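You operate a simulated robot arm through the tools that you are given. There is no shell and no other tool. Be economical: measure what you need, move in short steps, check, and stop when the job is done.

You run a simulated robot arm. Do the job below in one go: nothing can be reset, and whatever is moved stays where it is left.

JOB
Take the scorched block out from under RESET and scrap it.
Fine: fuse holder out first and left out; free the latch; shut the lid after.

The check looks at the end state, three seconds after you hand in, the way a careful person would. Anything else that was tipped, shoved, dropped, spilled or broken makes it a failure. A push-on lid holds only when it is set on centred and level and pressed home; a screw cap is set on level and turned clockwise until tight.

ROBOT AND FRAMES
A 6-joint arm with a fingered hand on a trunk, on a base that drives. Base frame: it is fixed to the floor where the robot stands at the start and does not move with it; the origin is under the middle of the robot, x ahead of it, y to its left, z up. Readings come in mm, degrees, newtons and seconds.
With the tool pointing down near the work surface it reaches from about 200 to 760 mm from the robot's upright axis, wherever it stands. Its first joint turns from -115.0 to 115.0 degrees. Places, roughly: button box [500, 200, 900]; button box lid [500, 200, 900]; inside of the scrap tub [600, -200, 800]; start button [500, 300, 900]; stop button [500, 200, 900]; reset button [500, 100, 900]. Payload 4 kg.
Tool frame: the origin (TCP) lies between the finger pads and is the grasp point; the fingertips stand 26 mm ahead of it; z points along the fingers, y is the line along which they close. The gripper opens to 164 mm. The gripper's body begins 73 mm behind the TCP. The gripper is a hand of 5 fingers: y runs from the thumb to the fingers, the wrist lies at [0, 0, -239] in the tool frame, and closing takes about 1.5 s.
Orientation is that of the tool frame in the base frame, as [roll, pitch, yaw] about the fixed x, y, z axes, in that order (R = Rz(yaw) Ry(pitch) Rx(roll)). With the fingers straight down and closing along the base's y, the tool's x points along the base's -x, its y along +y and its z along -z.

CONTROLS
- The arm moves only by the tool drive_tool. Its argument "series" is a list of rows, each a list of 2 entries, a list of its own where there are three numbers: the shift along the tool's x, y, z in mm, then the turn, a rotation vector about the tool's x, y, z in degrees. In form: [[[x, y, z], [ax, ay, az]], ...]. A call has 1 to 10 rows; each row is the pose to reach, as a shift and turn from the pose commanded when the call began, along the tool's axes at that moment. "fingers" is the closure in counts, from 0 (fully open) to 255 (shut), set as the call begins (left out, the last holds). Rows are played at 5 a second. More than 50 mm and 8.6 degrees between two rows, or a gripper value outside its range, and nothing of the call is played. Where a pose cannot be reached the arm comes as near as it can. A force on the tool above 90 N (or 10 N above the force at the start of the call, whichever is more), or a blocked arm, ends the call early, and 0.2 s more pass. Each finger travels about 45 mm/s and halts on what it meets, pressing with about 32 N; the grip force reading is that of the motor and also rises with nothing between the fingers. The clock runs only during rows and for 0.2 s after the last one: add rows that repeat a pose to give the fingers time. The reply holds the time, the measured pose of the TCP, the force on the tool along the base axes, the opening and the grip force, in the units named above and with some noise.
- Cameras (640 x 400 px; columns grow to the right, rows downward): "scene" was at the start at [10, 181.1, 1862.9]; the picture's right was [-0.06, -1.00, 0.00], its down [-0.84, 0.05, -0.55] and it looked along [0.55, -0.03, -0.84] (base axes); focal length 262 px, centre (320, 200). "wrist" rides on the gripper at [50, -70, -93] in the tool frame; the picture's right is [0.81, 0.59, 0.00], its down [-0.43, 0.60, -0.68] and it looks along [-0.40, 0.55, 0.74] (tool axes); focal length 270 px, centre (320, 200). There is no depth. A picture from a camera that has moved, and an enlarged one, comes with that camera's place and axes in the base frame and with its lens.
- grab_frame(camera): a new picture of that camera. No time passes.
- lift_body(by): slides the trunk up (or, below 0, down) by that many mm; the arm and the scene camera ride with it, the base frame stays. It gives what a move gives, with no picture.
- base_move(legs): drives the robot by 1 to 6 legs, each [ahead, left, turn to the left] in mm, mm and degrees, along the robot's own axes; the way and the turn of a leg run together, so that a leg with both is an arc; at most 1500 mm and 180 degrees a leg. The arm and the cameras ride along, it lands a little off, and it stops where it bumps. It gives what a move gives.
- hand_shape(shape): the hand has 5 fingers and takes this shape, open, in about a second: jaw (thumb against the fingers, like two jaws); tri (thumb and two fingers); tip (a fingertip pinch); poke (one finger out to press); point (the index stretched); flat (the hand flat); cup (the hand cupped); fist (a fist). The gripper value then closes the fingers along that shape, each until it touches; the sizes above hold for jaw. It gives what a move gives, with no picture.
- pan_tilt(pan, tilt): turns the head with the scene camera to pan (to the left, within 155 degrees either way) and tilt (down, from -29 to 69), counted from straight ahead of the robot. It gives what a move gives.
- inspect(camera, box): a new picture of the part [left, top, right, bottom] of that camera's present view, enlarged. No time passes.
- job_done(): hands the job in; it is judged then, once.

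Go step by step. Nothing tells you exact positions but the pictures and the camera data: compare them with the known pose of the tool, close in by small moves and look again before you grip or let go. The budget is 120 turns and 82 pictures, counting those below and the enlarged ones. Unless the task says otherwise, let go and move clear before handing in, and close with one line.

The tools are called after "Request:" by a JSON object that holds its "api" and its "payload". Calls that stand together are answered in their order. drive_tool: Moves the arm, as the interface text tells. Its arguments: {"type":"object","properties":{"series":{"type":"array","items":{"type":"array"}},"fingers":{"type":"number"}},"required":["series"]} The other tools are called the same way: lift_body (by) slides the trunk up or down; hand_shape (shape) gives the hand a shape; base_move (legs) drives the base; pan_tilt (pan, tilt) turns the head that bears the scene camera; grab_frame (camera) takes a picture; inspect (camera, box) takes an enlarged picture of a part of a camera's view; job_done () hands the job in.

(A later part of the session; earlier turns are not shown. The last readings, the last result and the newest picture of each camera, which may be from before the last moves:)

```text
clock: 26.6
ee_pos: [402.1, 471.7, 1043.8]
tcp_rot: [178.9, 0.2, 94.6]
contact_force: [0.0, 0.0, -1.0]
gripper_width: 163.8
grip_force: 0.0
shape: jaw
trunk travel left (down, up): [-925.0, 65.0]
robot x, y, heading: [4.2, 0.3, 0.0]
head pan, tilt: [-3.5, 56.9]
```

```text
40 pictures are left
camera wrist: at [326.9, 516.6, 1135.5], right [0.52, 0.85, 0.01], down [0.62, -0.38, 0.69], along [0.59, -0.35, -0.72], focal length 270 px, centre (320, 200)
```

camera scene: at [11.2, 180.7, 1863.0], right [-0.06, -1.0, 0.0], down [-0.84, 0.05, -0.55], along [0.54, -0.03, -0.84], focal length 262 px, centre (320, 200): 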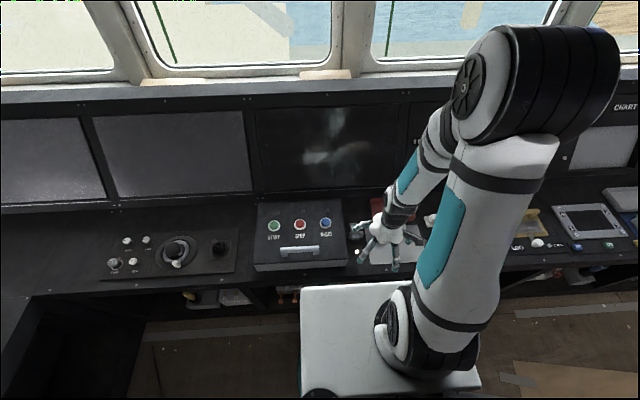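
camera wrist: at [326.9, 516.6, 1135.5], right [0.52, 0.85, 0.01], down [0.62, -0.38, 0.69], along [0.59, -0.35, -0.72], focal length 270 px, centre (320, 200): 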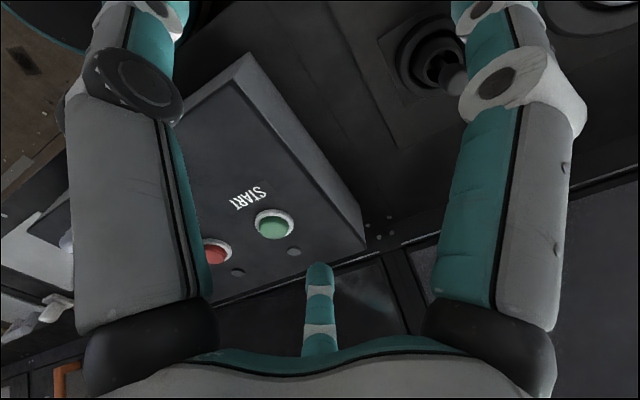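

Request:
{"api": "inspect", "payload": {"camera": "scene", "box": [250, 235, 350, 280]}}

Request:
{"api": "inspect", "payload": {"camera": "scene", "box": [250, 195, 350, 240]}}

```text
6.40 times, centred on (300, 258) of scene
camera zoom: at [11.5, 182.5, 1862.8], right [-0.06, -1.0, 0.0], down [-0.84, 0.05, -0.55], along [0.55, -0.03, -0.84], focal length 1674 px, centre (448, -168)
```

zoom: 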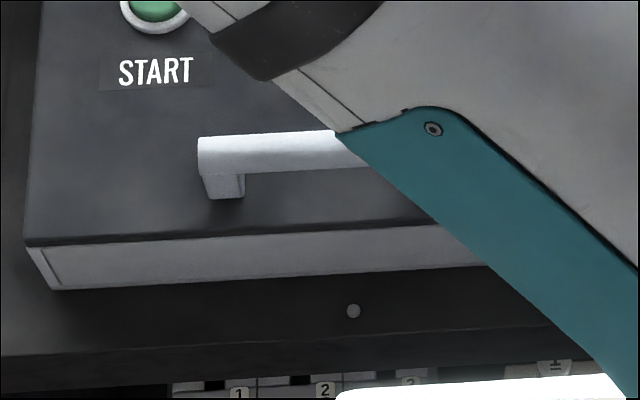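

```text
6.40 times, centred on (300, 218) of scene
camera zoom: at [11.5, 182.5, 1862.8], right [-0.06, -1.0, 0.0], down [-0.84, 0.05, -0.55], along [0.55, -0.03, -0.84], focal length 1674 px, centre (448, 88)
```

zoom: 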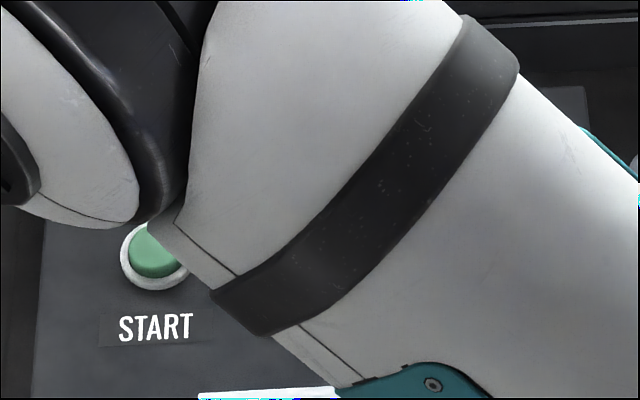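

No latch outside, so it must be inside at the block; the lid (front edge low, hinged at the back) comes first. I'll move over the handle and measure it.

Request:
{"api": "drive_tool", "payload": {"series": [[[-39, -3, 6], [0, 0, 1]], [[-78, -6, 13], [0, 0, 2]], [[-117, -9, 20], [0, 0, 3]], [[-156, -13, 27], [0, 0, 4]], [[-195, -16, 34], [0, 0, 4.6]], [[-234, -19, 40], [-5, 0, 4.6]], [[-234, -19, 40], [-10, 0, 4.6]]]}}

Request:
{"api": "grab_frame", "payload": {"camera": "wrist"}}

Request:
{"api": "inspect", "payload": {"camera": "scene", "box": [250, 200, 350, 280]}}

```text
clock: 28.2
ee_pos: [403.7, 233.4, 1003.5]
tcp_rot: [171.1, 0.3, 89.8]
contact_force: [1.0, -0.3, -0.6]
gripper_width: 163.7
grip_force: 0.0
shape: jaw
trunk travel left (down, up): [-925.0, 65.0]
robot x, y, heading: [3.8, 4.6, 0.3]
head pan, tilt: [-3.5, 56.9]
```

```text
37 pictures are left
camera wrist: at [320.9, 286.0, 1084.3], right [0.58, 0.81, 0.09], down [0.48, -0.43, 0.76], along [0.65, -0.4, -0.64], focal length 270 px, centre (320, 200)
```

wrist: 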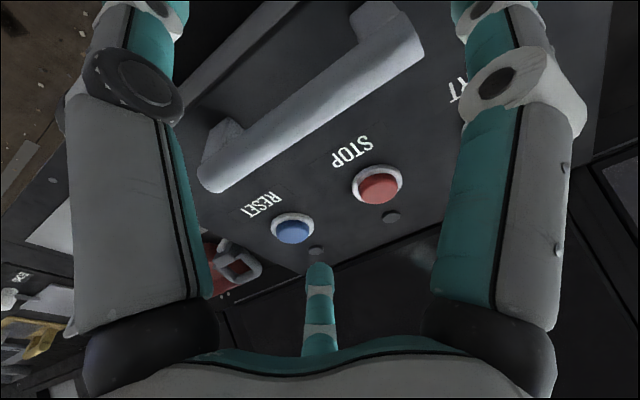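

```text
5.00 times, centred on (300, 240) of scene
camera zoom: at [11.7, 182.6, 1862.8], right [-0.06, -1.0, 0.0], down [-0.84, 0.05, -0.55], along [0.55, -0.03, -0.84], focal length 1308 px, centre (420, 0)
```

zoom: 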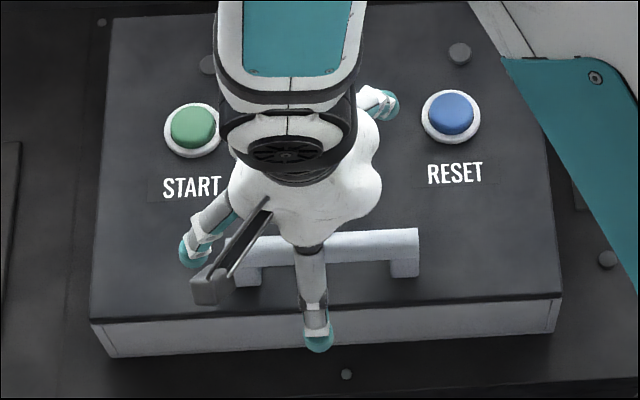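

The handle bar lies along y, centred about (405, 232, 913). Descending onto it with the hand open.

Request:
{"api": "drive_tool", "payload": {"series": [[[-1, -5, 30], [0, 0, 0]], [[-1, -9, 55], [0, 0, 0]], [[-1, -13.5, 81], [0, 0, 0]]]}}

Request:
{"api": "grab_frame", "payload": {"camera": "wrist"}}

```text
clock: 29.2
ee_pos: [411.7, 240.6, 930.8]
tcp_rot: [168.1, -1.0, 90.0]
contact_force: [-7.8, 0.3, 69.2]
gripper_width: 163.8
grip_force: 0.0
shape: jaw
out of reach, approached as far as the arm can: row 1
trunk travel left (down, up): [-925.0, 65.0]
robot x, y, heading: [-0.5, -0.3, 0.3]
head pan, tilt: [-3.5, 56.9]
stopped in row 3: the force on the tool passed its limit (the readings are from after the stop); the commanded pose is now the measured one
```

```text
35 pictures are left
camera wrist: at [322.7, 289.6, 1007.5], right [0.57, 0.81, 0.14], down [0.44, -0.45, 0.78], along [0.69, -0.39, -0.61], focal length 270 px, centre (320, 200)
```

wrist: 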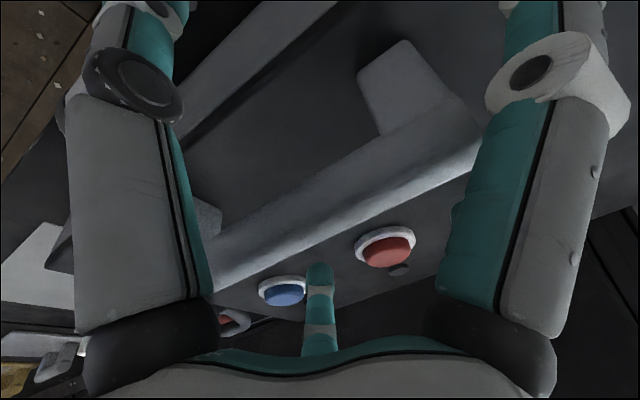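

A side finger landed on the bar: the bar is higher and nearer than I took it (about x 397, z 929). I'll lift off, and back the base up a bit for better reach.

Request:
{"api": "drive_tool", "payload": {"series": [[[0, 3, -20], [0, 0, 0]], [[0, 8, -50], [0, 0, 0]], [[0, 12, -80], [0, 0, 0]]]}}

Request:
{"api": "base_move", "payload": {"legs": [[-80, 0, 0]]}}

Request:
{"api": "grab_frame", "payload": {"camera": "scene"}}

Request:
{"api": "grab_frame", "payload": {"camera": "wrist"}}

```text
clock: 30.0
ee_pos: [408.1, 237.4, 1008.1]
tcp_rot: [168.4, -0.8, 90.2]
contact_force: [0.5, -0.1, 0.1]
gripper_width: 164.1
grip_force: 0.1
shape: jaw
trunk travel left (down, up): [-925.0, 65.0]
robot x, y, heading: [4.6, 0.3, 0.0]
head pan, tilt: [-3.5, 56.9]
```

```text
clock: 31.0
ee_pos: [325.8, 236.6, 1008.0]
tcp_rot: [168.3, -0.7, 90.1]
contact_force: [0.0, -0.2, 0.0]
gripper_width: 163.6
grip_force: 0.0
shape: jaw
trunk travel left (down, up): [-925.0, 65.0]
robot x, y, heading: [-80.1, 2.2, 0.0]
head pan, tilt: [-3.5, 56.9]
```

```text
34 pictures are left
camera scene: at [-71.2, 181.7, 1862.9], right [-0.06, -1.0, 0.0], down [-0.84, 0.05, -0.55], along [0.55, -0.03, -0.84], focal length 262 px, centre (320, 200)
```

scene: 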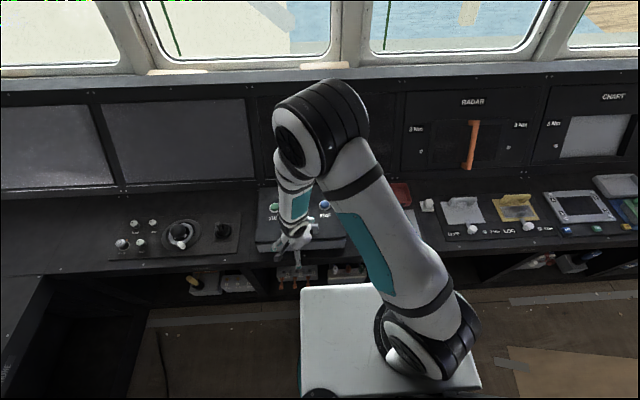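

```text
33 pictures are left
camera wrist: at [237.9, 287.5, 1083.9], right [0.57, 0.81, 0.13], down [0.45, -0.44, 0.78], along [0.69, -0.39, -0.61], focal length 270 px, centre (320, 200)
```

wrist: 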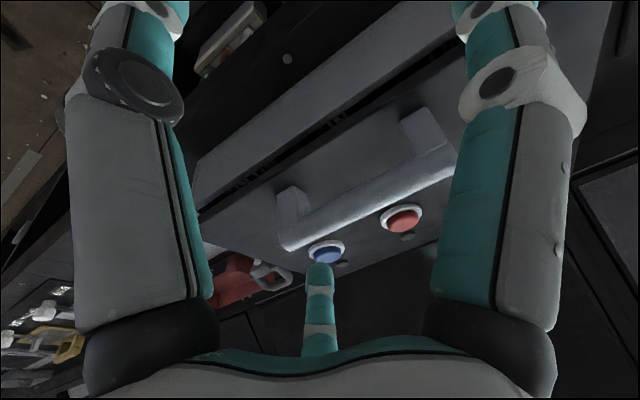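

The lid seems to be slightly ajar at the front now; a closer look.

Request:
{"api": "inspect", "payload": {"camera": "wrist", "box": [180, 60, 480, 270]}}

Request:
{"api": "inspect", "payload": {"camera": "scene", "box": [245, 190, 355, 275]}}

```text
1.90 times, centred on (330, 165) of wrist
camera zoom: at [237.9, 287.5, 1083.9], right [0.57, 0.81, 0.13], down [0.45, -0.44, 0.78], along [0.69, -0.39, -0.61], focal length 515 px, centre (301, 267)
```

zoom: 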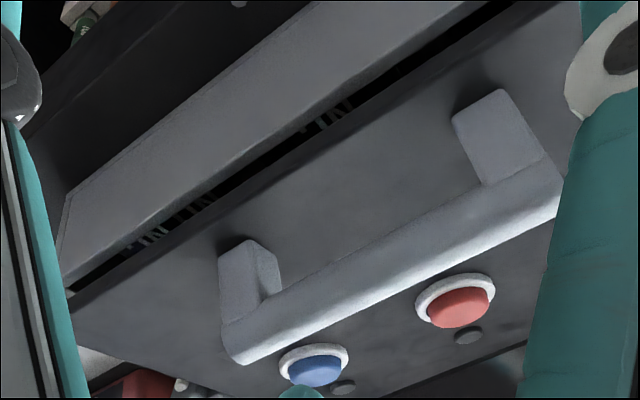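

```text
4.71 times, centred on (300, 232) of scene
camera zoom: at [-71.2, 181.7, 1862.9], right [-0.06, -1.0, 0.0], down [-0.84, 0.05, -0.55], along [0.55, -0.03, -0.84], focal length 1231 px, centre (414, 47)
```

zoom: 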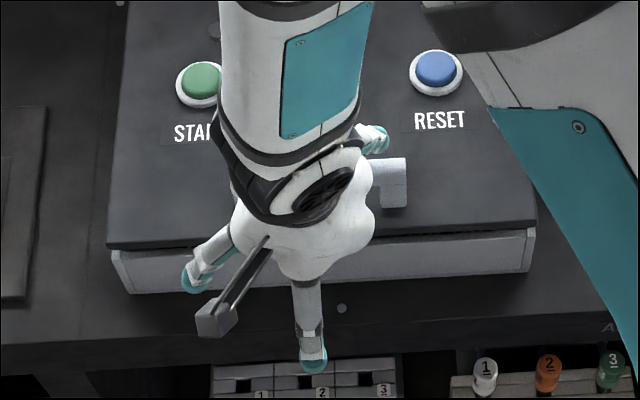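

Request:
{"api": "drive_tool", "payload": {"series": [[[-1, 20, -6], [3, 0, 0]], [[-1, 40, -3], [6, 0, 0]], [[-2, 58.8, 2], [8, 0, 0]], [[-2, 56, 16], [8, 0, 0]], [[-2, 53, 30], [8, 0, 0]]]}}

Request:
{"api": "grab_frame", "payload": {"camera": "wrist"}}

```text
clock: 32.2
ee_pos: [384.6, 236.6, 987.6]
tcp_rot: [176.3, -0.7, 90.0]
contact_force: [0.3, -0.9, 0.2]
gripper_width: 163.5
grip_force: 0.0
shape: jaw
out of reach, approached as far as the arm can: row 1
trunk travel left (down, up): [-925.0, 65.0]
robot x, y, heading: [-78.4, 1.1, 0.1]
head pan, tilt: [-3.5, 56.9]
```

```text
30 pictures are left
camera wrist: at [308.9, 285.8, 1076.1], right [0.59, 0.81, 0.05], down [0.55, -0.44, 0.71], along [0.59, -0.39, -0.7], focal length 270 px, centre (320, 200)
```

wrist: 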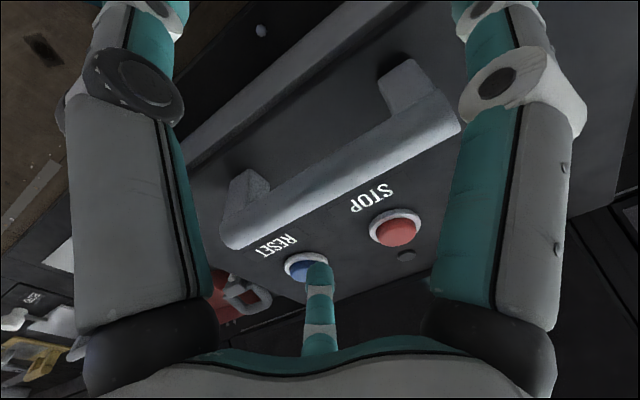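

Request:
{"api": "drive_tool", "payload": {"series": [[[0, 0, 6], [0, 0, 0]], [[0, 0, 12], [0, 0, 0]], [[0, 0, 18], [0, 0, 0]]]}}

Request:
{"api": "grab_frame", "payload": {"camera": "scene"}}

```text
clock: 33.0
ee_pos: [385.7, 236.3, 969.1]
tcp_rot: [176.4, -0.6, 90.1]
contact_force: [-1.4, -0.2, 0.6]
gripper_width: 163.9
grip_force: 0.2
shape: jaw
trunk travel left (down, up): [-925.0, 65.0]
robot x, y, heading: [-81.4, 2.8, 0.0]
head pan, tilt: [-3.5, 56.9]
```

```text
29 pictures are left
camera scene: at [-68.9, 181.9, 1862.9], right [-0.06, -1.0, 0.0], down [-0.84, 0.05, -0.55], along [0.55, -0.03, -0.84], focal length 262 px, centre (320, 200)
```

scene: 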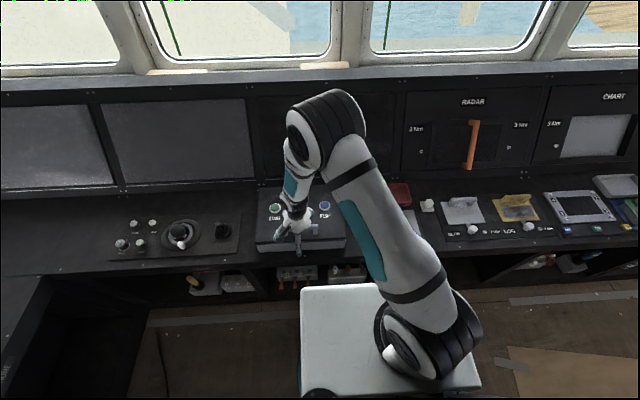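

No contact; closing on the bar.

Request:
{"api": "drive_tool", "payload": {"series": [[[0, 0, 4], [0, 0, 0]], [[0, 0, 6], [0, 0, 0]], [[0, 0, 6], [0, 0, 0]], [[0, 0, 6], [0, 0, 0]], [[0, 0, 6], [0, 0, 0]], [[0, 0, 6], [0, 0, 0]], [[0, 0, 6], [0, 0, 0]], [[0, 0, 6], [0, 0, 0]], [[0, 0, 6], [0, 0, 0]], [[0, 0, 6], [0, 0, 0]]], "fingers": 255}}

Request:
{"api": "grab_frame", "payload": {"camera": "wrist"}}

```text
clock: 35.2
ee_pos: [385.2, 235.9, 963.4]
tcp_rot: [176.5, -0.8, 90.0]
contact_force: [-1.7, 0.2, -5.9]
gripper_width: 3.8
grip_force: 29.0
shape: jaw
trunk travel left (down, up): [-925.0, 65.0]
robot x, y, heading: [-76.5, 1.6, 0.3]
head pan, tilt: [-3.5, 56.9]
```

```text
28 pictures are left
camera wrist: at [309.7, 285.9, 1051.6], right [0.59, 0.81, 0.05], down [0.55, -0.44, 0.71], along [0.59, -0.39, -0.7], focal length 270 px, centre (320, 200)
```

wrist: 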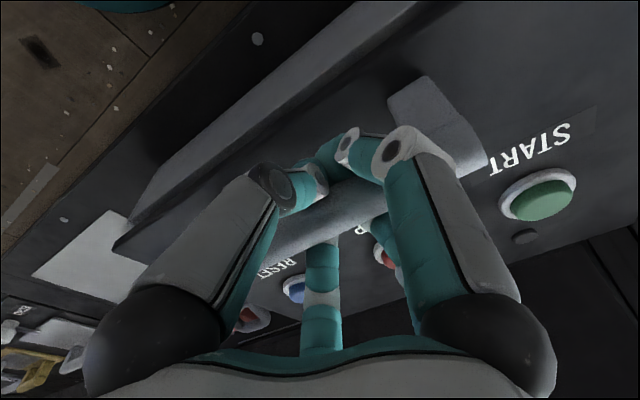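

The fingers seem to have wrapped around under the bar. Lifting a little to check.

Request:
{"api": "drive_tool", "payload": {"series": [[[0, 0, -6], [0, 0, 0]], [[0, 0, -12], [0, 0, 0]], [[0, 0, -20], [-2, 0, 0]], [[0, 2, -30], [-5, 0, 0]]]}}

Request:
{"api": "grab_frame", "payload": {"camera": "wrist"}}

```text
clock: 36.2
ee_pos: [392.9, 235.4, 991.9]
tcp_rot: [171.3, -0.9, 90.0]
contact_force: [31.4, -0.6, -16.8]
gripper_width: 3.6
grip_force: 32.0
shape: jaw
trunk travel left (down, up): [-925.0, 65.0]
robot x, y, heading: [-79.5, 0.8, -0.1]
head pan, tilt: [-3.5, 56.9]
```

```text
27 pictures are left
camera wrist: at [309.2, 286.2, 1074.6], right [0.58, 0.81, 0.1], down [0.49, -0.44, 0.75], along [0.65, -0.39, -0.65], focal length 270 px, centre (320, 200)
```

wrist: 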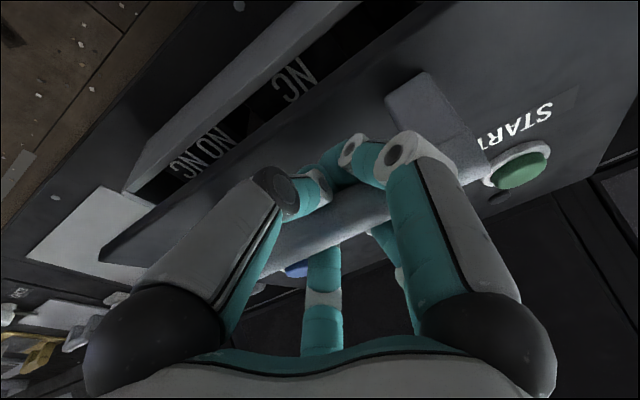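

The lid follows. Now along the hinge arc, rotating the hand with it.

Request:
{"api": "drive_tool", "payload": {"series": [[[0, 14, -7], [-2.5, 0, 0]], [[0, 26.4, -14.2], [-5, 0, 0]], [[0, 31, -22], [-7.5, 0, 0]], [[0, 36.1, -30.8], [-10, 0, 0]], [[0, 41.5, -38.5], [-12.5, 0, 0]], [[0, 47.3, -46.2], [-15, 0, 0]], [[0, 53.5, -53.3], [-17.5, 0, 0]], [[0, 59.8, -60.3], [-20, 0, 0]], [[0, 66.5, -67], [-22.5, 0, 0]], [[0, 73.5, -73.1], [-25, 0, 0]]]}}

Request:
{"api": "inspect", "payload": {"camera": "scene", "box": [225, 160, 385, 280]}}

```text
clock: 38.4
ee_pos: [453.1, 235.5, 1071.2]
tcp_rot: [146.8, -0.6, 90.0]
contact_force: [35.5, 2.0, -48.5]
gripper_width: 3.2
grip_force: 32.4
shape: jaw
trunk travel left (down, up): [-925.0, 65.0]
robot x, y, heading: [-81.1, 0.4, 0.1]
head pan, tilt: [-3.5, 56.9]
```

```text
3.33 times, centred on (305, 220) of scene
camera zoom: at [-57.2, 184.2, 1862.2], right [-0.06, -1.0, 0.0], down [-0.84, 0.05, -0.54], along [0.54, -0.03, -0.84], focal length 872 px, centre (370, 133)
```

zoom: 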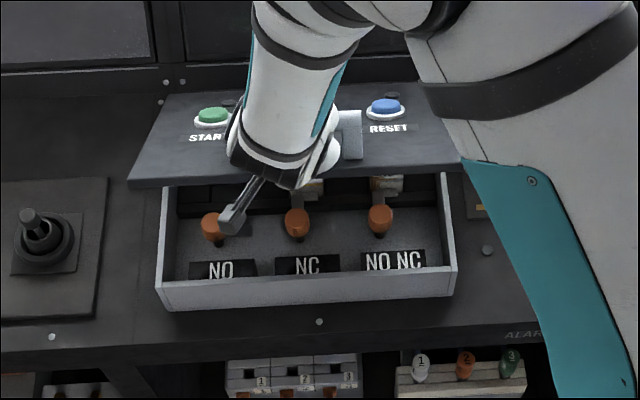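

Request:
{"api": "drive_tool", "payload": {"series": [[[0, 19.5, 2.6], [-5, 0, 0]], [[0, 37.5, 0.4], [-10, 0, 0]], [[0, 55.7, 0], [-15, 0, 0]], [[0, 73.9, 1.1], [-20, 0, 0]], [[0, 92, 4.1], [-25, 0, 0]], [[0, 109.8, 9.1], [-30, 0, 0]], [[0, 127.2, 15.5], [-35, 0, 0]]]}}

```text
clock: 39.6
ee_pos: [495.6, 235.9, 1117.6]
tcp_rot: [124.1, -0.4, 91.0]
contact_force: [-62.8, 1.3, 31.9]
gripper_width: 0.1
grip_force: 32.0
shape: jaw
trunk travel left (down, up): [-925.0, 65.0]
robot x, y, heading: [-80.2, 0.5, 0.4]
head pan, tilt: [-3.5, 56.9]
stopped in row 6: the force on the tool passed its limit (the readings are from after the stop); the commanded pose is now the measured one
```

Request:
{"api": "grab_frame", "payload": {"camera": "wrist"}}

Request:
{"api": "inspect", "payload": {"camera": "scene", "box": [225, 140, 385, 270]}}

```text
25 pictures are left
camera wrist: at [377.6, 284.6, 1112.5], right [0.32, 0.81, 0.49], down [-0.22, -0.44, 0.87], along [0.92, -0.38, 0.04], focal length 270 px, centre (320, 200)
```

wrist: 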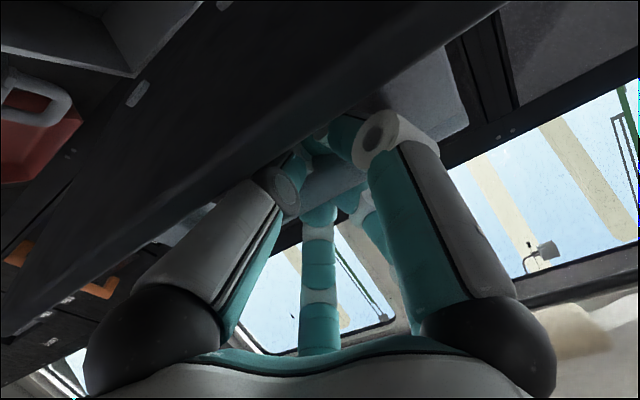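

```text
3.08 times, centred on (305, 205) of scene
camera zoom: at [-88.7, 179.3, 1864.2], right [-0.05, -1.0, 0.0], down [-0.83, 0.05, -0.55], along [0.55, -0.03, -0.83], focal length 805 px, centre (366, 185)
```

zoom: 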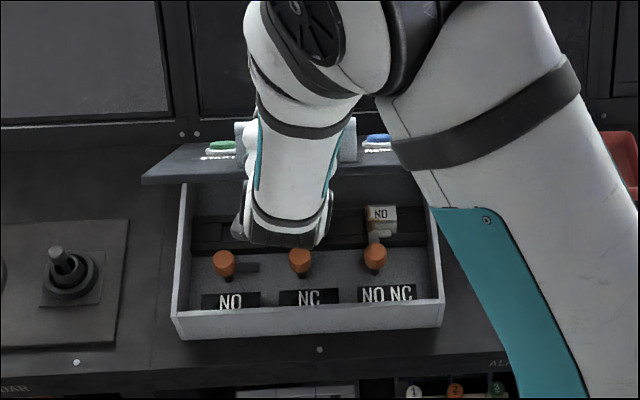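

Request:
{"api": "drive_tool", "payload": {"series": [[[0, 5, 2.6], [0, 0, 0]], [[0, 10, 5], [0, 0, 0]], [[0, 15, 8], [0, 0, 0]]]}}

```text
clock: 40.1
ee_pos: [492.9, 236.8, 1116.0]
tcp_rot: [125.1, -0.1, 91.1]
contact_force: [-55.7, 1.0, 33.3]
gripper_width: 0.0
grip_force: 32.0
shape: jaw
trunk travel left (down, up): [-925.0, 65.0]
robot x, y, heading: [-82.9, 0.9, 0.3]
head pan, tilt: [-3.5, 56.9]
stopped in row 2: the force on the tool passed its limit (the readings are from after the stop); the commanded pose is now the measured one
```

Request:
{"api": "drive_tool", "payload": {"series": [[[0, 0, -8], [0, 0, 0]], [[0, 2, -15], [0, 0, 0]], [[0, 10, -14], [0, 0, 0]], [[0, 18, -12], [0, 0, 0]], [[0, 26, -9], [0, 0, 0]]]}}

```text
clock: 41.3
ee_pos: [512.6, 235.1, 1131.3]
tcp_rot: [126.3, 0.1, 91.1]
contact_force: [-11.5, 3.5, -41.1]
gripper_width: 0.0
grip_force: 32.6
shape: jaw
trunk travel left (down, up): [-925.0, 65.0]
robot x, y, heading: [-80.9, 0.5, 0.3]
head pan, tilt: [-3.5, 56.9]
```

Request:
{"api": "drive_tool", "payload": {"series": [[[0, 13, 7], [-3, 0, 0]], [[0, 26, 15], [-6, 0, 0]], [[0, 39, 26], [-10, 0, 0]], [[0, 52, 37], [-14, 0, 0]], [[0, 63, 47], [-17, 0, 0]], [[0, 73.6, 58], [-21, 0, 0]]]}}

Request:
{"api": "inspect", "payload": {"camera": "scene", "box": [225, 130, 385, 270]}}

```text
clock: 42.0
ee_pos: [509.5, 237.1, 1134.1]
tcp_rot: [122.7, 0.4, 92.0]
contact_force: [-59.9, 6.4, 21.3]
gripper_width: 0.0
grip_force: 32.5
shape: jaw
trunk travel left (down, up): [-925.0, 65.0]
robot x, y, heading: [-83.2, 0.1, 0.7]
head pan, tilt: [-3.5, 56.9]
stopped in row 3: the force on the tool passed its limit (the readings are from after the stop); the commanded pose is now the measured one
```

```text
2.86 times, centred on (305, 200) of scene
camera zoom: at [-89.7, 180.9, 1864.1], right [-0.05, -1.0, 0.0], down [-0.83, 0.04, -0.55], along [0.55, -0.03, -0.83], focal length 747 px, centre (363, 200)
```

zoom: 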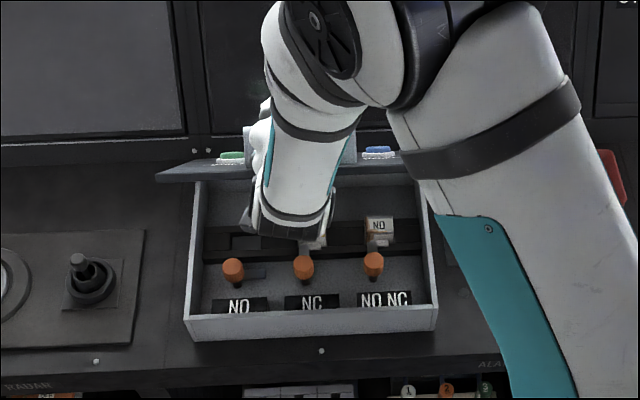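

The lid now stands at about 54° and holds by friction. I'll let go of the handle, and push it further open from its underside.

Request:
{"api": "drive_tool", "payload": {"series": [[[0, 0, -8], [0, 0, 0]], [[0, 0, -8], [0, 0, 0]], [[0, 0, -8], [0, 0, 0]], [[0, 0, -8], [0, 0, 0]], [[0, 0, -8], [0, 0, 0]], [[0, 0, -8], [0, 0, 0]], [[0, 0, -8], [0, 0, 0]], [[0, 0, -40], [0, 0, 0]], [[0, 0, -80], [0, 0, 0]], [[0, 0, -120], [0, 0, 0]]], "fingers": 0}}

Request:
{"api": "inspect", "payload": {"camera": "scene", "box": [225, 130, 385, 270]}}

```text
clock: 44.2
ee_pos: [426.6, 233.4, 1198.6]
tcp_rot: [121.8, 0.3, 91.7]
contact_force: [0.2, 0.1, -0.1]
gripper_width: 163.8
grip_force: 0.0
shape: jaw
trunk travel left (down, up): [-925.0, 65.0]
robot x, y, heading: [-84.8, 0.9, 0.5]
head pan, tilt: [-3.5, 56.9]
```

```text
2.86 times, centred on (305, 200) of scene
camera zoom: at [-72.0, 182.4, 1863.1], right [-0.05, -1.0, 0.0], down [-0.84, 0.04, -0.54], along [0.54, -0.03, -0.84], focal length 747 px, centre (363, 200)
```

zoom: 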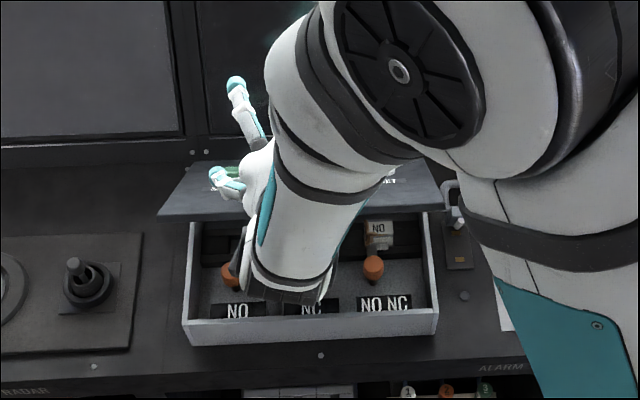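

Request:
{"api": "drive_tool", "payload": {"series": [[[0, -12, -11], [8, 0, 0]], [[0, -24, -22], [16, 0, 0]], [[0, -36, -33], [24, 0, 0]], [[0, -48, -44], [32, 0, 0]], [[0, -60, -55], [40, 0, 0]], [[0, -71, -65], [48, 0, 0]], [[0, -82, -75], [56, 0, 0]], [[0, -120, -51], [58, 0, 0]], [[0, -158, -28], [58, 0, 0]], [[0, -197, -4], [58, 0, 0]]], "fingers": 255}}

Request:
{"api": "grab_frame", "payload": {"camera": "scene"}}

```text
clock: 46.4
ee_pos: [318.0, 228.9, 1032.8]
tcp_rot: [179.9, 0.4, 91.7]
contact_force: [0.1, -0.7, 0.7]
gripper_width: 0.0
grip_force: 17.1
shape: jaw
trunk travel left (down, up): [-925.0, 65.0]
robot x, y, heading: [-85.4, -1.7, 0.5]
head pan, tilt: [-3.5, 56.9]
```

```text
21 pictures are left
camera scene: at [-73.7, 183.1, 1862.9], right [-0.05, -1.0, 0.0], down [-0.84, 0.04, -0.55], along [0.54, -0.03, -0.84], focal length 262 px, centre (320, 200)
```

scene: 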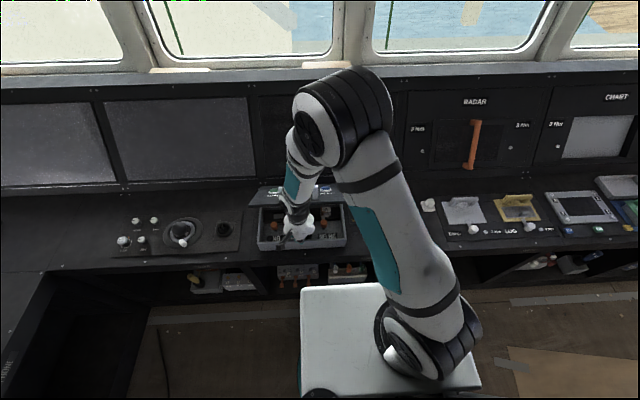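

Request:
{"api": "drive_tool", "payload": {"series": [[[0, 25, 0], [0, 0, 0]], [[0, 50, 0], [0, 0, 0]], [[0, 75, 0], [0, 0, 0]], [[0, 95, 0], [0, 0, 0]], [[0, 115, 0], [0, 0, 0]], [[0, 135, 0], [0, 0, 0]], [[0, 155, 0], [0, 0, 0]], [[0, 175, 0], [0, 0, 0]]]}}

```text
clock: 47.4
ee_pos: [388.1, 230.0, 1035.3]
tcp_rot: [-178.7, 1.0, 92.0]
contact_force: [-51.1, -6.6, 35.3]
gripper_width: 0.0
grip_force: 32.4
shape: jaw
trunk travel left (down, up): [-925.0, 65.0]
robot x, y, heading: [-86.0, 1.2, 1.0]
head pan, tilt: [-3.5, 56.9]
stopped in row 5: the force on the tool passed its limit (the readings are from after the stop); the commanded pose is now the measured one
```

Request:
{"api": "inspect", "payload": {"camera": "scene", "box": [235, 150, 375, 260]}}

```text
3.64 times, centred on (305, 205) of scene
camera zoom: at [-91.0, 180.1, 1863.9], right [-0.05, -1.0, 0.0], down [-0.83, 0.04, -0.55], along [0.55, -0.03, -0.83], focal length 951 px, centre (374, 182)
```

zoom: 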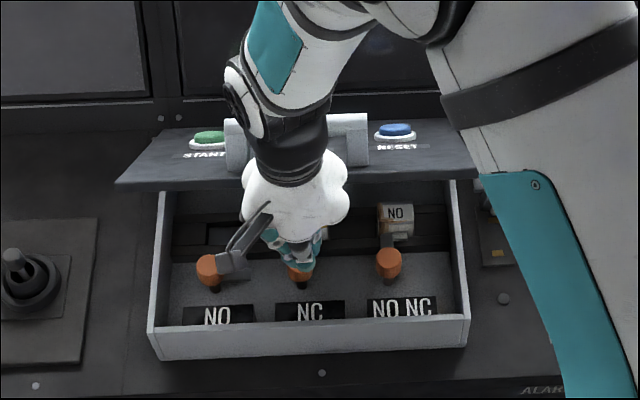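

The wrist just jams against the lid's edge by friction. I'll tilt the hand parallel to the lid, put it underneath, and lift along the lid's normal.

Request:
{"api": "drive_tool", "payload": {"series": [[[0, -35, 0], [0, 0, 0]], [[0, -70, 0], [0, 0, 0]], [[0, -72, 0], [-8, 0, 0]], [[0, -62, 12], [-16, 0, 0]], [[0, -46, 26], [-24, 0, 0]], [[0, -26, 42], [-32, 0, 0]], [[0, -5, 57], [-40, 0, 0]], [[0, 15, 70], [-47, 0, 0]], [[0, 32, 75], [-47, 0, 0]]]}}

Request:
{"api": "inspect", "payload": {"camera": "scene", "box": [235, 150, 375, 260]}}

```text
clock: 49.4
ee_pos: [453.3, 248.9, 967.4]
tcp_rot: [134.4, 2.3, 91.7]
contact_force: [0.2, -0.5, -0.6]
gripper_width: 0.0
grip_force: 31.8
shape: jaw
out of reach, approached as far as the arm can: row 4, 5, 7, 8, 9
trunk travel left (down, up): [-925.0, 65.0]
robot x, y, heading: [-86.1, 1.1, 0.6]
head pan, tilt: [-3.5, 56.9]
```

```text
3.64 times, centred on (305, 205) of scene
camera zoom: at [-77.1, 180.9, 1863.0], right [-0.05, -1.0, 0.0], down [-0.84, 0.04, -0.55], along [0.55, -0.03, -0.84], focal length 951 px, centre (374, 182)
```

zoom: 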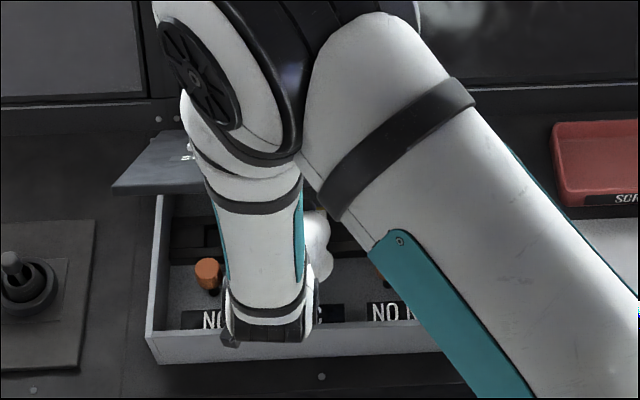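

Request:
{"api": "drive_tool", "payload": {"series": [[[0, 19.8, -8.4], [-4, 0, 0]], [[0, 44, -15], [-12, 0, 0]], [[0, 68.9, -18.5], [-20, 0, 0]], [[0, 94, -18.4], [-28, 0, 0]], [[0, 119, -14.7], [-36, 0, 0]], [[0, 143, -7.7], [-44, 0, 0]], [[0, 166, 2.6], [-52, 0, 0]]]}}

Request:
{"api": "grab_frame", "payload": {"camera": "scene"}}

```text
clock: 51.0
ee_pos: [626.2, 289.7, 1104.1]
tcp_rot: [84.2, 0.8, 92.0]
contact_force: [-47.5, -4.2, -1.3]
gripper_width: 0.0
grip_force: 32.0
shape: jaw
out of reach, approached as far as the arm can: row 1, 2, 3, 4, 5, 6, 7
trunk travel left (down, up): [-925.0, 65.0]
robot x, y, heading: [-89.5, 1.7, 0.7]
head pan, tilt: [-3.5, 56.9]
```

```text
18 pictures are left
camera scene: at [-91.3, 180.9, 1863.0], right [-0.05, -1.0, 0.0], down [-0.83, 0.04, -0.55], along [0.55, -0.03, -0.83], focal length 262 px, centre (320, 200)
```

scene: 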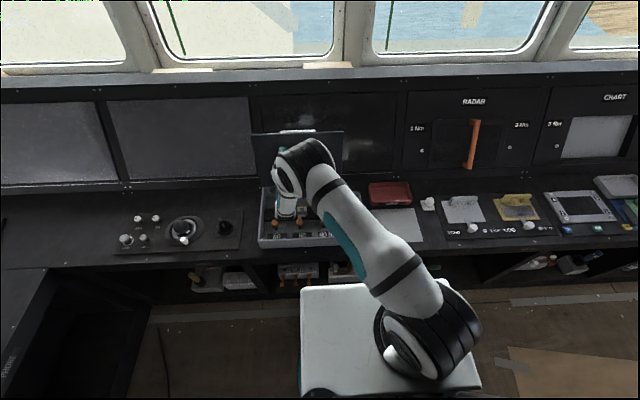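

The lid stands open past vertical. Backing the hand off and pointing it down for a look inside.

Request:
{"api": "drive_tool", "payload": {"series": [[[0, 0, -30], [0, 0, 0]], [[-8, 5, -55], [8, 0, 0]], [[-16, 10, -80], [16, 0, 0]], [[-24, 15, -100], [24, 0, 0]], [[-32, 20, -120], [32, 0, 0]], [[-40, 25, -138], [40, 0, 0]], [[-50, 31, -154], [48, 0, 0]], [[-60, 40, -160], [56, 0, 0]], [[-70, 50, -160], [64, 0, 0]], [[-80, 60, -160], [72, 0, 0]]]}}

Request:
{"api": "grab_frame", "payload": {"camera": "wrist"}}

Request:
{"api": "inspect", "payload": {"camera": "scene", "box": [245, 120, 360, 260]}}

```text
clock: 51.3
ee_pos: [627.2, 289.5, 1098.8]
tcp_rot: [83.7, 1.2, 91.8]
contact_force: [-40.9, -8.9, 10.2]
gripper_width: 0.2
grip_force: 32.2
shape: jaw
out of reach, approached as far as the arm can: row 1
trunk travel left (down, up): [-925.0, 65.0]
robot x, y, heading: [-85.8, -0.3, 0.8]
head pan, tilt: [-3.5, 56.9]
stopped in row 1: the force on the tool passed its limit (the readings are from after the stop); the commanded pose is now the measured one
```

```text
17 pictures are left
camera wrist: at [540.9, 336.0, 1016.9], right [-0.09, 0.82, 0.57], down [-0.73, -0.44, 0.53], along [0.68, -0.36, 0.64], focal length 270 px, centre (320, 200)
```

wrist: 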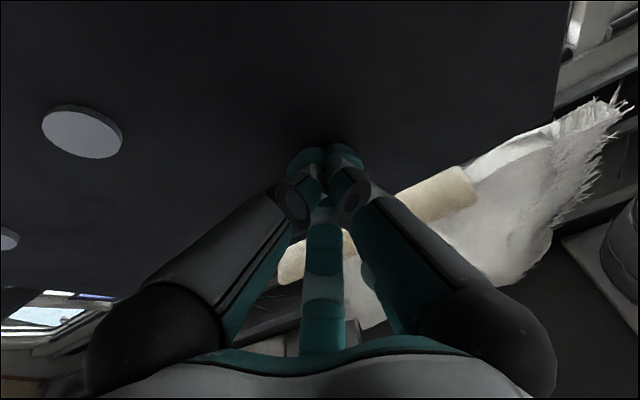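

```text
2.86 times, centred on (302, 190) of scene
camera zoom: at [-89.6, 179.4, 1863.6], right [-0.05, -1.0, 0.0], down [-0.83, 0.04, -0.55], along [0.55, -0.02, -0.83], focal length 747 px, centre (370, 229)
```

zoom: 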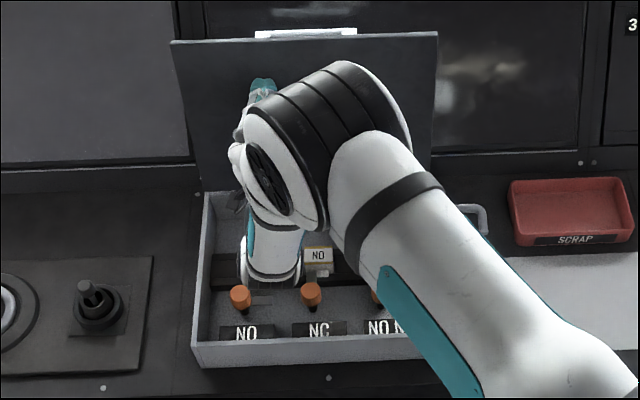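

The arm is folded to its limit, so I'll back the base off instead.

Request:
{"api": "base_move", "payload": {"legs": [[-110, 0, 0]]}}

Request:
{"api": "drive_tool", "payload": {"series": [[[0, 20, 0], [0, 0, 0]], [[0, 45, 0], [8, 0, 0]], [[0, 70, 0], [16, 0, 0]], [[0, 90, 0], [24, 0, 0]], [[0, 100, 0], [32, 0, 0]], [[0, 100, 0], [40, 0, 0]], [[0, 100, 0], [48, 0, 0]], [[0, 100, 0], [56, 0, 0]], [[0, 100, 0], [64, 0, 0]], [[0, 100, 0], [72, 0, 0]]]}}

```text
clock: 52.5
ee_pos: [525.0, 288.7, 1096.6]
tcp_rot: [83.7, 1.0, 91.6]
contact_force: [0.9, -0.2, -0.4]
gripper_width: 0.2
grip_force: 32.1
shape: jaw
trunk travel left (down, up): [-925.0, 65.0]
robot x, y, heading: [-196.7, 0.3, 0.6]
head pan, tilt: [-3.5, 56.9]
```

```text
clock: 54.7
ee_pos: [517.3, 289.7, 1194.8]
tcp_rot: [156.0, 1.1, 91.8]
contact_force: [0.0, -0.6, -0.2]
gripper_width: 0.1
grip_force: 32.3
shape: jaw
trunk travel left (down, up): [-925.0, 65.0]
robot x, y, heading: [-194.9, -2.0, 0.5]
head pan, tilt: [-3.5, 56.9]
```

Request:
{"api": "drive_tool", "payload": {"series": [[[-15, -30, 19], [4, 0, 0]], [[-30, -60, 38], [8, 0, 0]], [[-45, -90, 56], [12, 0, 0]], [[-60, -120, 75], [16, 0, 0]], [[-75, -150, 94], [20, 0, 0]], [[-90, -178, 112], [24, 0, 0]]], "fingers": 0}}

Request:
{"api": "grab_frame", "payload": {"camera": "wrist"}}

Request:
{"api": "inspect", "payload": {"camera": "scene", "box": [255, 130, 375, 240]}}

```text
clock: 56.1
ee_pos: [402.4, 192.1, 1021.6]
tcp_rot: [179.9, 1.3, 91.8]
contact_force: [-0.7, 0.7, -0.1]
gripper_width: 164.0
grip_force: 0.0
shape: jaw
trunk travel left (down, up): [-925.0, 65.0]
robot x, y, heading: [-198.5, -0.2, 0.9]
head pan, tilt: [-3.5, 56.9]
```

```text
15 pictures are left
camera wrist: at [330.7, 242.6, 1112.8], right [0.56, 0.83, -0.02], down [0.61, -0.4, 0.69], along [0.56, -0.4, -0.73], focal length 270 px, centre (320, 200)
```

wrist: 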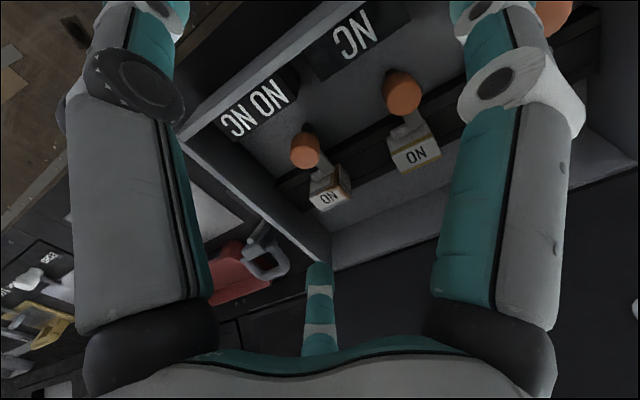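

```text
3.64 times, centred on (315, 185) of scene
camera zoom: at [-189.0, 180.0, 1863.0], right [-0.05, -1.0, 0.0], down [-0.84, 0.04, -0.55], along [0.55, -0.03, -0.84], focal length 951 px, centre (338, 254)
```

zoom: 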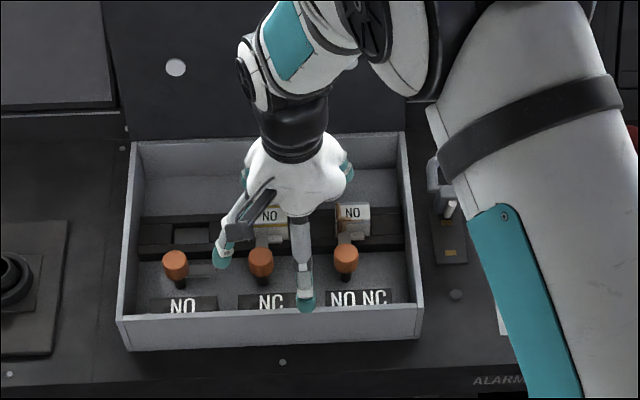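

Request:
{"api": "inspect", "payload": {"camera": "wrist", "box": [210, 40, 450, 250]}}

```text
1.90 times, centred on (330, 145) of wrist
camera zoom: at [330.7, 242.6, 1112.8], right [0.56, 0.83, -0.02], down [0.61, -0.4, 0.69], along [0.56, -0.4, -0.73], focal length 515 px, centre (301, 305)
```

zoom: 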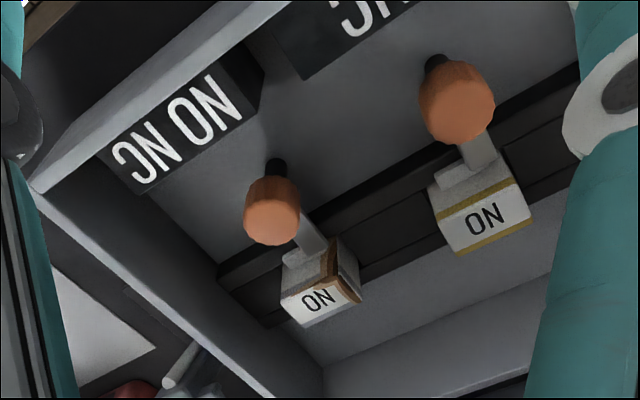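

I see each station has an orange knob whose grey arm swings over the block; START's is already swung to the right over an empty slot. RESET's knob is about (442, 142, 885), its scorched block about (513, 128, 880). I'll grip that knob and twist it clockwise.

Request:
{"api": "drive_tool", "payload": {"series": [[[-7, 5, 8], [0, 0, -8.5]], [[-14, 10, 16], [0, 0, -17]], [[-21, 15, 24], [0, 0, -25.5]], [[-28, 20, 32], [0, 0, -34]], [[-35, 25, 40], [0, 0, -42.5]], [[-42, 30, 48], [0, 0, -51]], [[-47, 35, 54], [0, 0, -59.5]], [[-51, 38.5, 60], [0, 0, -68]], [[-51, 38.5, 60], [0, 0, -68]]], "fingers": 130}}

Request:
{"api": "grab_frame", "payload": {"camera": "wrist"}}

```text
clock: 58.1
ee_pos: [442.2, 141.8, 962.2]
tcp_rot: [-179.0, 0.6, 159.8]
contact_force: [0.4, 0.5, -0.2]
gripper_width: 81.1
grip_force: 0.1
shape: jaw
trunk travel left (down, up): [-925.0, 65.0]
robot x, y, heading: [-196.1, -1.7, 0.8]
head pan, tilt: [-3.5, 56.9]
```

```text
12 pictures are left
camera wrist: at [369.4, 96.4, 1056.0], right [-0.56, 0.83, -0.02], down [0.61, 0.42, 0.67], along [0.57, 0.36, -0.74], focal length 270 px, centre (320, 200)
```

wrist: 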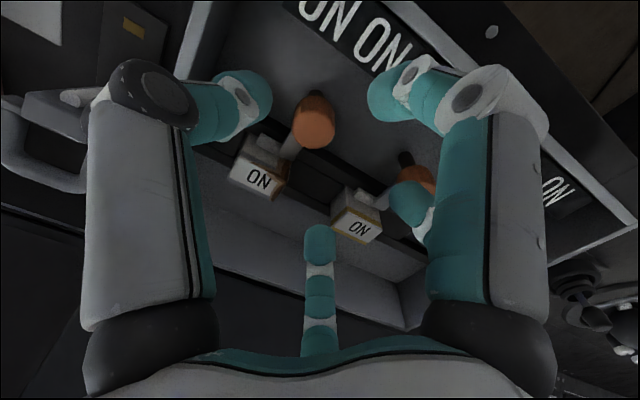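

Request:
{"api": "drive_tool", "payload": {"series": [[[-1.5, -2.7, 20], [0, 0, 0]], [[-1.5, -2.7, 40], [0, 0, 0]], [[-1.5, -2.7, 52], [0, 0, 0]], [[-1.5, -2.7, 60], [0, 0, 0]]]}}

Request:
{"api": "drive_tool", "payload": {"series": [[[0, 0, 0], [0, 0, 0]], [[0, 0, 0], [0, 0, 0]], [[0, 0, 0], [0, 0, 0]], [[0, 0, 0], [0, 0, 0]], [[0, 0, 0], [0, 0, 0]], [[0, 0, 0], [0, 0, 0]]], "fingers": 255}}

Request:
{"api": "inspect", "payload": {"camera": "wrist", "box": [200, 50, 440, 260]}}

```text
clock: 59.1
ee_pos: [441.9, 137.7, 905.3]
tcp_rot: [-179.0, 0.8, 159.7]
contact_force: [-2.2, 0.2, 17.8]
gripper_width: 81.6
grip_force: 0.0
shape: jaw
trunk travel left (down, up): [-925.0, 65.0]
robot x, y, heading: [-195.7, -1.1, 0.5]
head pan, tilt: [-3.5, 56.9]
```

```text
clock: 60.5
ee_pos: [442.8, 137.3, 903.6]
tcp_rot: [-179.1, 0.7, 159.7]
contact_force: [5.5, 0.3, 13.0]
gripper_width: 21.4
grip_force: 32.0
shape: jaw
trunk travel left (down, up): [-925.0, 65.0]
robot x, y, heading: [-198.6, 2.7, 0.5]
head pan, tilt: [-3.5, 56.9]
```

```text
1.90 times, centred on (320, 155) of wrist
camera zoom: at [370.4, 91.7, 996.4], right [-0.55, 0.83, -0.02], down [0.61, 0.42, 0.67], along [0.57, 0.36, -0.74], focal length 515 px, centre (320, 286)
```

zoom: 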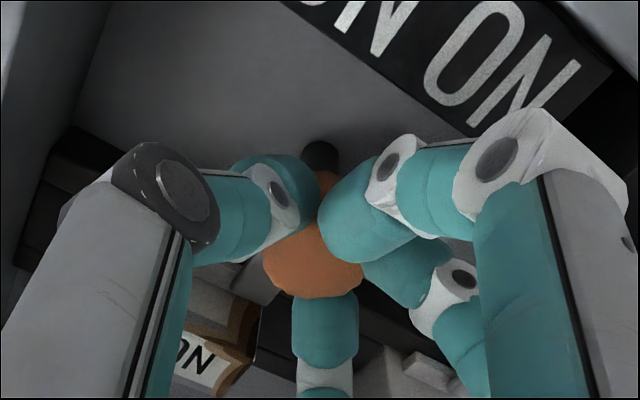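

The knob is held. Twisting clockwise.

Request:
{"api": "drive_tool", "payload": {"series": [[[0, 0, 0], [0, 0, 8.5]], [[0, 0, 0], [0, 0, 17]], [[0, 0, 0], [0, 0, 25.5]], [[0, 0, 0], [0, 0, 34]], [[0, 0, 0], [0, 0, 42.5]], [[0, 0, 0], [0, 0, 51]], [[0, 0, 0], [0, 0, 59.5]], [[0, 0, 0], [0, 0, 68]], [[0, 0, 0], [0, 0, 76.5]], [[0, 0, 0], [0, 0, 85]]]}}

Request:
{"api": "inspect", "payload": {"camera": "scene", "box": [280, 165, 380, 235]}}

```text
clock: 62.7
ee_pos: [439.4, 137.2, 901.0]
tcp_rot: [179.8, 1.2, 74.5]
contact_force: [-3.0, -10.4, -2.6]
gripper_width: 18.5
grip_force: 32.1
shape: jaw
trunk travel left (down, up): [-925.0, 65.0]
robot x, y, heading: [-199.0, 1.5, 0.7]
head pan, tilt: [-3.5, 56.9]
```

```text
5.71 times, centred on (330, 200) of scene
camera zoom: at [-190.0, 178.9, 1862.9], right [-0.05, -1.0, 0.0], down [-0.84, 0.04, -0.55], along [0.55, -0.03, -0.84], focal length 1494 px, centre (263, 200)
```

zoom: 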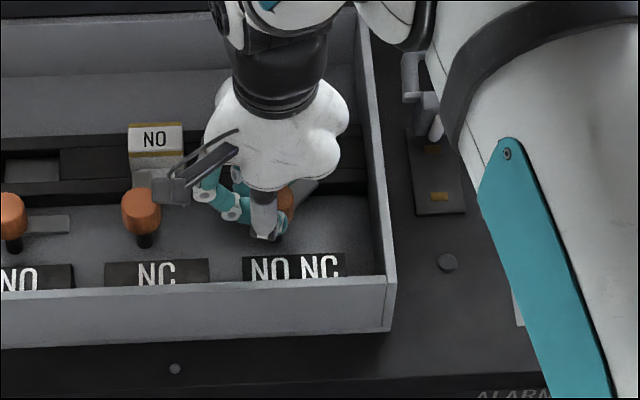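

The arm has turned about halfway; continuing the twist.

Request:
{"api": "drive_tool", "payload": {"series": [[[0, 0, 0], [0, 0, 8.5]], [[0, 0, 0], [0, 0, 17]], [[0, 0, 0], [0, 0, 25.5]], [[0, 0, 0], [0, 0, 34]], [[0, 0, 0], [0, 0, 42.5]], [[0, 0, 0], [0, 0, 51]]]}}

Request:
{"api": "inspect", "payload": {"camera": "scene", "box": [280, 165, 380, 235]}}

```text
clock: 64.1
ee_pos: [440.0, 141.1, 902.0]
tcp_rot: [178.7, 0.5, 23.7]
contact_force: [-18.6, 21.8, -17.3]
gripper_width: 17.8
grip_force: 31.9
shape: jaw
trunk travel left (down, up): [-925.0, 65.0]
robot x, y, heading: [-197.8, 3.1, 0.7]
head pan, tilt: [-3.5, 56.9]
```

```text
5.71 times, centred on (330, 200) of scene
camera zoom: at [-190.7, 184.1, 1862.5], right [-0.05, -1.0, 0.0], down [-0.84, 0.04, -0.55], along [0.55, -0.03, -0.84], focal length 1494 px, centre (263, 200)
```

zoom: 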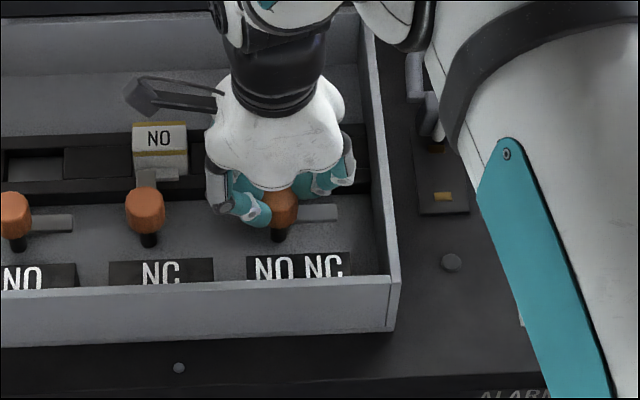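

The RESET latch now points aside like START's. Releasing the knob and lifting clear.

Request:
{"api": "drive_tool", "payload": {"series": [[[0, 0, 0], [0, 0, 0]], [[0, 0, 0], [0, 0, 0]], [[0, 0, 0], [0, 0, 0]], [[0, 0, 0], [0, 0, 0]], [[0, 0, 0], [0, 0, 0]], [[0, 0, -20], [0, 0, 0]], [[0, 0, -45], [0, 0, 0]], [[0, 0, -75], [0, 0, 0]]], "fingers": 130}}

Request:
{"api": "drive_tool", "payload": {"series": [[[0, 0, 0], [0, 0, -8.5]], [[0, 0, 0], [0, 0, -17]], [[0, 0, 0], [0, 0, -25.5]], [[0, 0, 0], [0, 0, -34]], [[0, 0, 0], [0, 0, -42.5]], [[0, 0, 0], [0, 0, -51]], [[0, 0, 0], [0, 0, -59.5]], [[0, 0, 0], [0, 0, -68]], [[0, 0, 0], [0, 0, -76.5]], [[0, 0, 0], [0, 0, -85]]]}}

```text
clock: 65.9
ee_pos: [441.0, 140.4, 977.7]
tcp_rot: [178.8, 0.3, 23.8]
contact_force: [0.7, -0.3, -0.7]
gripper_width: 80.1
grip_force: 0.0
shape: jaw
trunk travel left (down, up): [-925.0, 65.0]
robot x, y, heading: [-200.0, -1.3, 0.9]
head pan, tilt: [-3.5, 56.9]
```

```text
clock: 68.1
ee_pos: [442.5, 138.9, 977.0]
tcp_rot: [-179.7, 1.3, 108.8]
contact_force: [-0.7, 0.7, 0.3]
gripper_width: 80.2
grip_force: 0.0
shape: jaw
trunk travel left (down, up): [-925.0, 65.0]
robot x, y, heading: [-198.5, -1.7, 0.7]
head pan, tilt: [-3.5, 56.9]
```

Request:
{"api": "drive_tool", "payload": {"series": [[[-16, 32, 0], [0, 0, -8]], [[-31.4, 64.3, 12], [0, 0, -16]]]}}

Request:
{"api": "grab_frame", "payload": {"camera": "wrist"}}

```text
clock: 68.7
ee_pos: [514.4, 129.7, 967.1]
tcp_rot: [-179.4, 1.0, 124.8]
contact_force: [0.1, -0.8, 0.5]
gripper_width: 80.0
grip_force: 0.2
shape: jaw
trunk travel left (down, up): [-925.0, 65.0]
robot x, y, heading: [-198.9, -2.2, 0.6]
head pan, tilt: [-3.5, 56.9]
```

```text
8 pictures are left
camera wrist: at [427.1, 133.7, 1058.7], right [0.02, 1.0, -0.02], down [0.73, 0.0, 0.68], along [0.68, -0.03, -0.73], focal length 270 px, centre (320, 200)
```

wrist: 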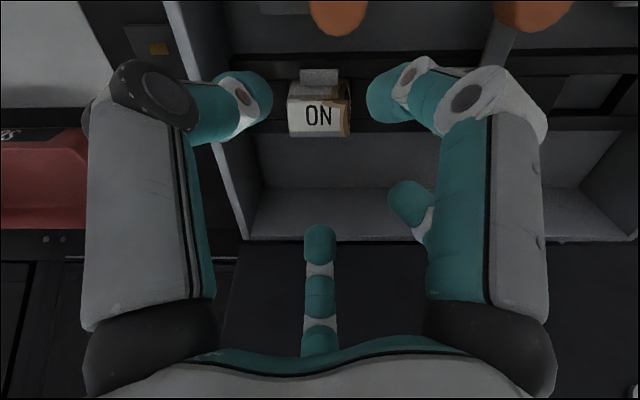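

Block centred near (512, 127), about 44 mm wide. Descending around it.

Request:
{"api": "drive_tool", "payload": {"series": [[[0, -3, 25], [0, 0, 0]], [[0, -3, 50], [0, 0, 0]], [[0, -3, 65], [0, 0, 0]], [[0, -3, 76], [0, 0, 0]], [[0, -3, 76], [0, 0, 0]]]}}

```text
clock: 69.9
ee_pos: [510.5, 127.8, 891.9]
tcp_rot: [-179.5, 1.1, 124.7]
contact_force: [0.3, 4.2, 2.0]
gripper_width: 79.8
grip_force: 0.0
shape: jaw
trunk travel left (down, up): [-925.0, 65.0]
robot x, y, heading: [-196.6, -2.8, 0.6]
head pan, tilt: [-3.5, 56.9]
```

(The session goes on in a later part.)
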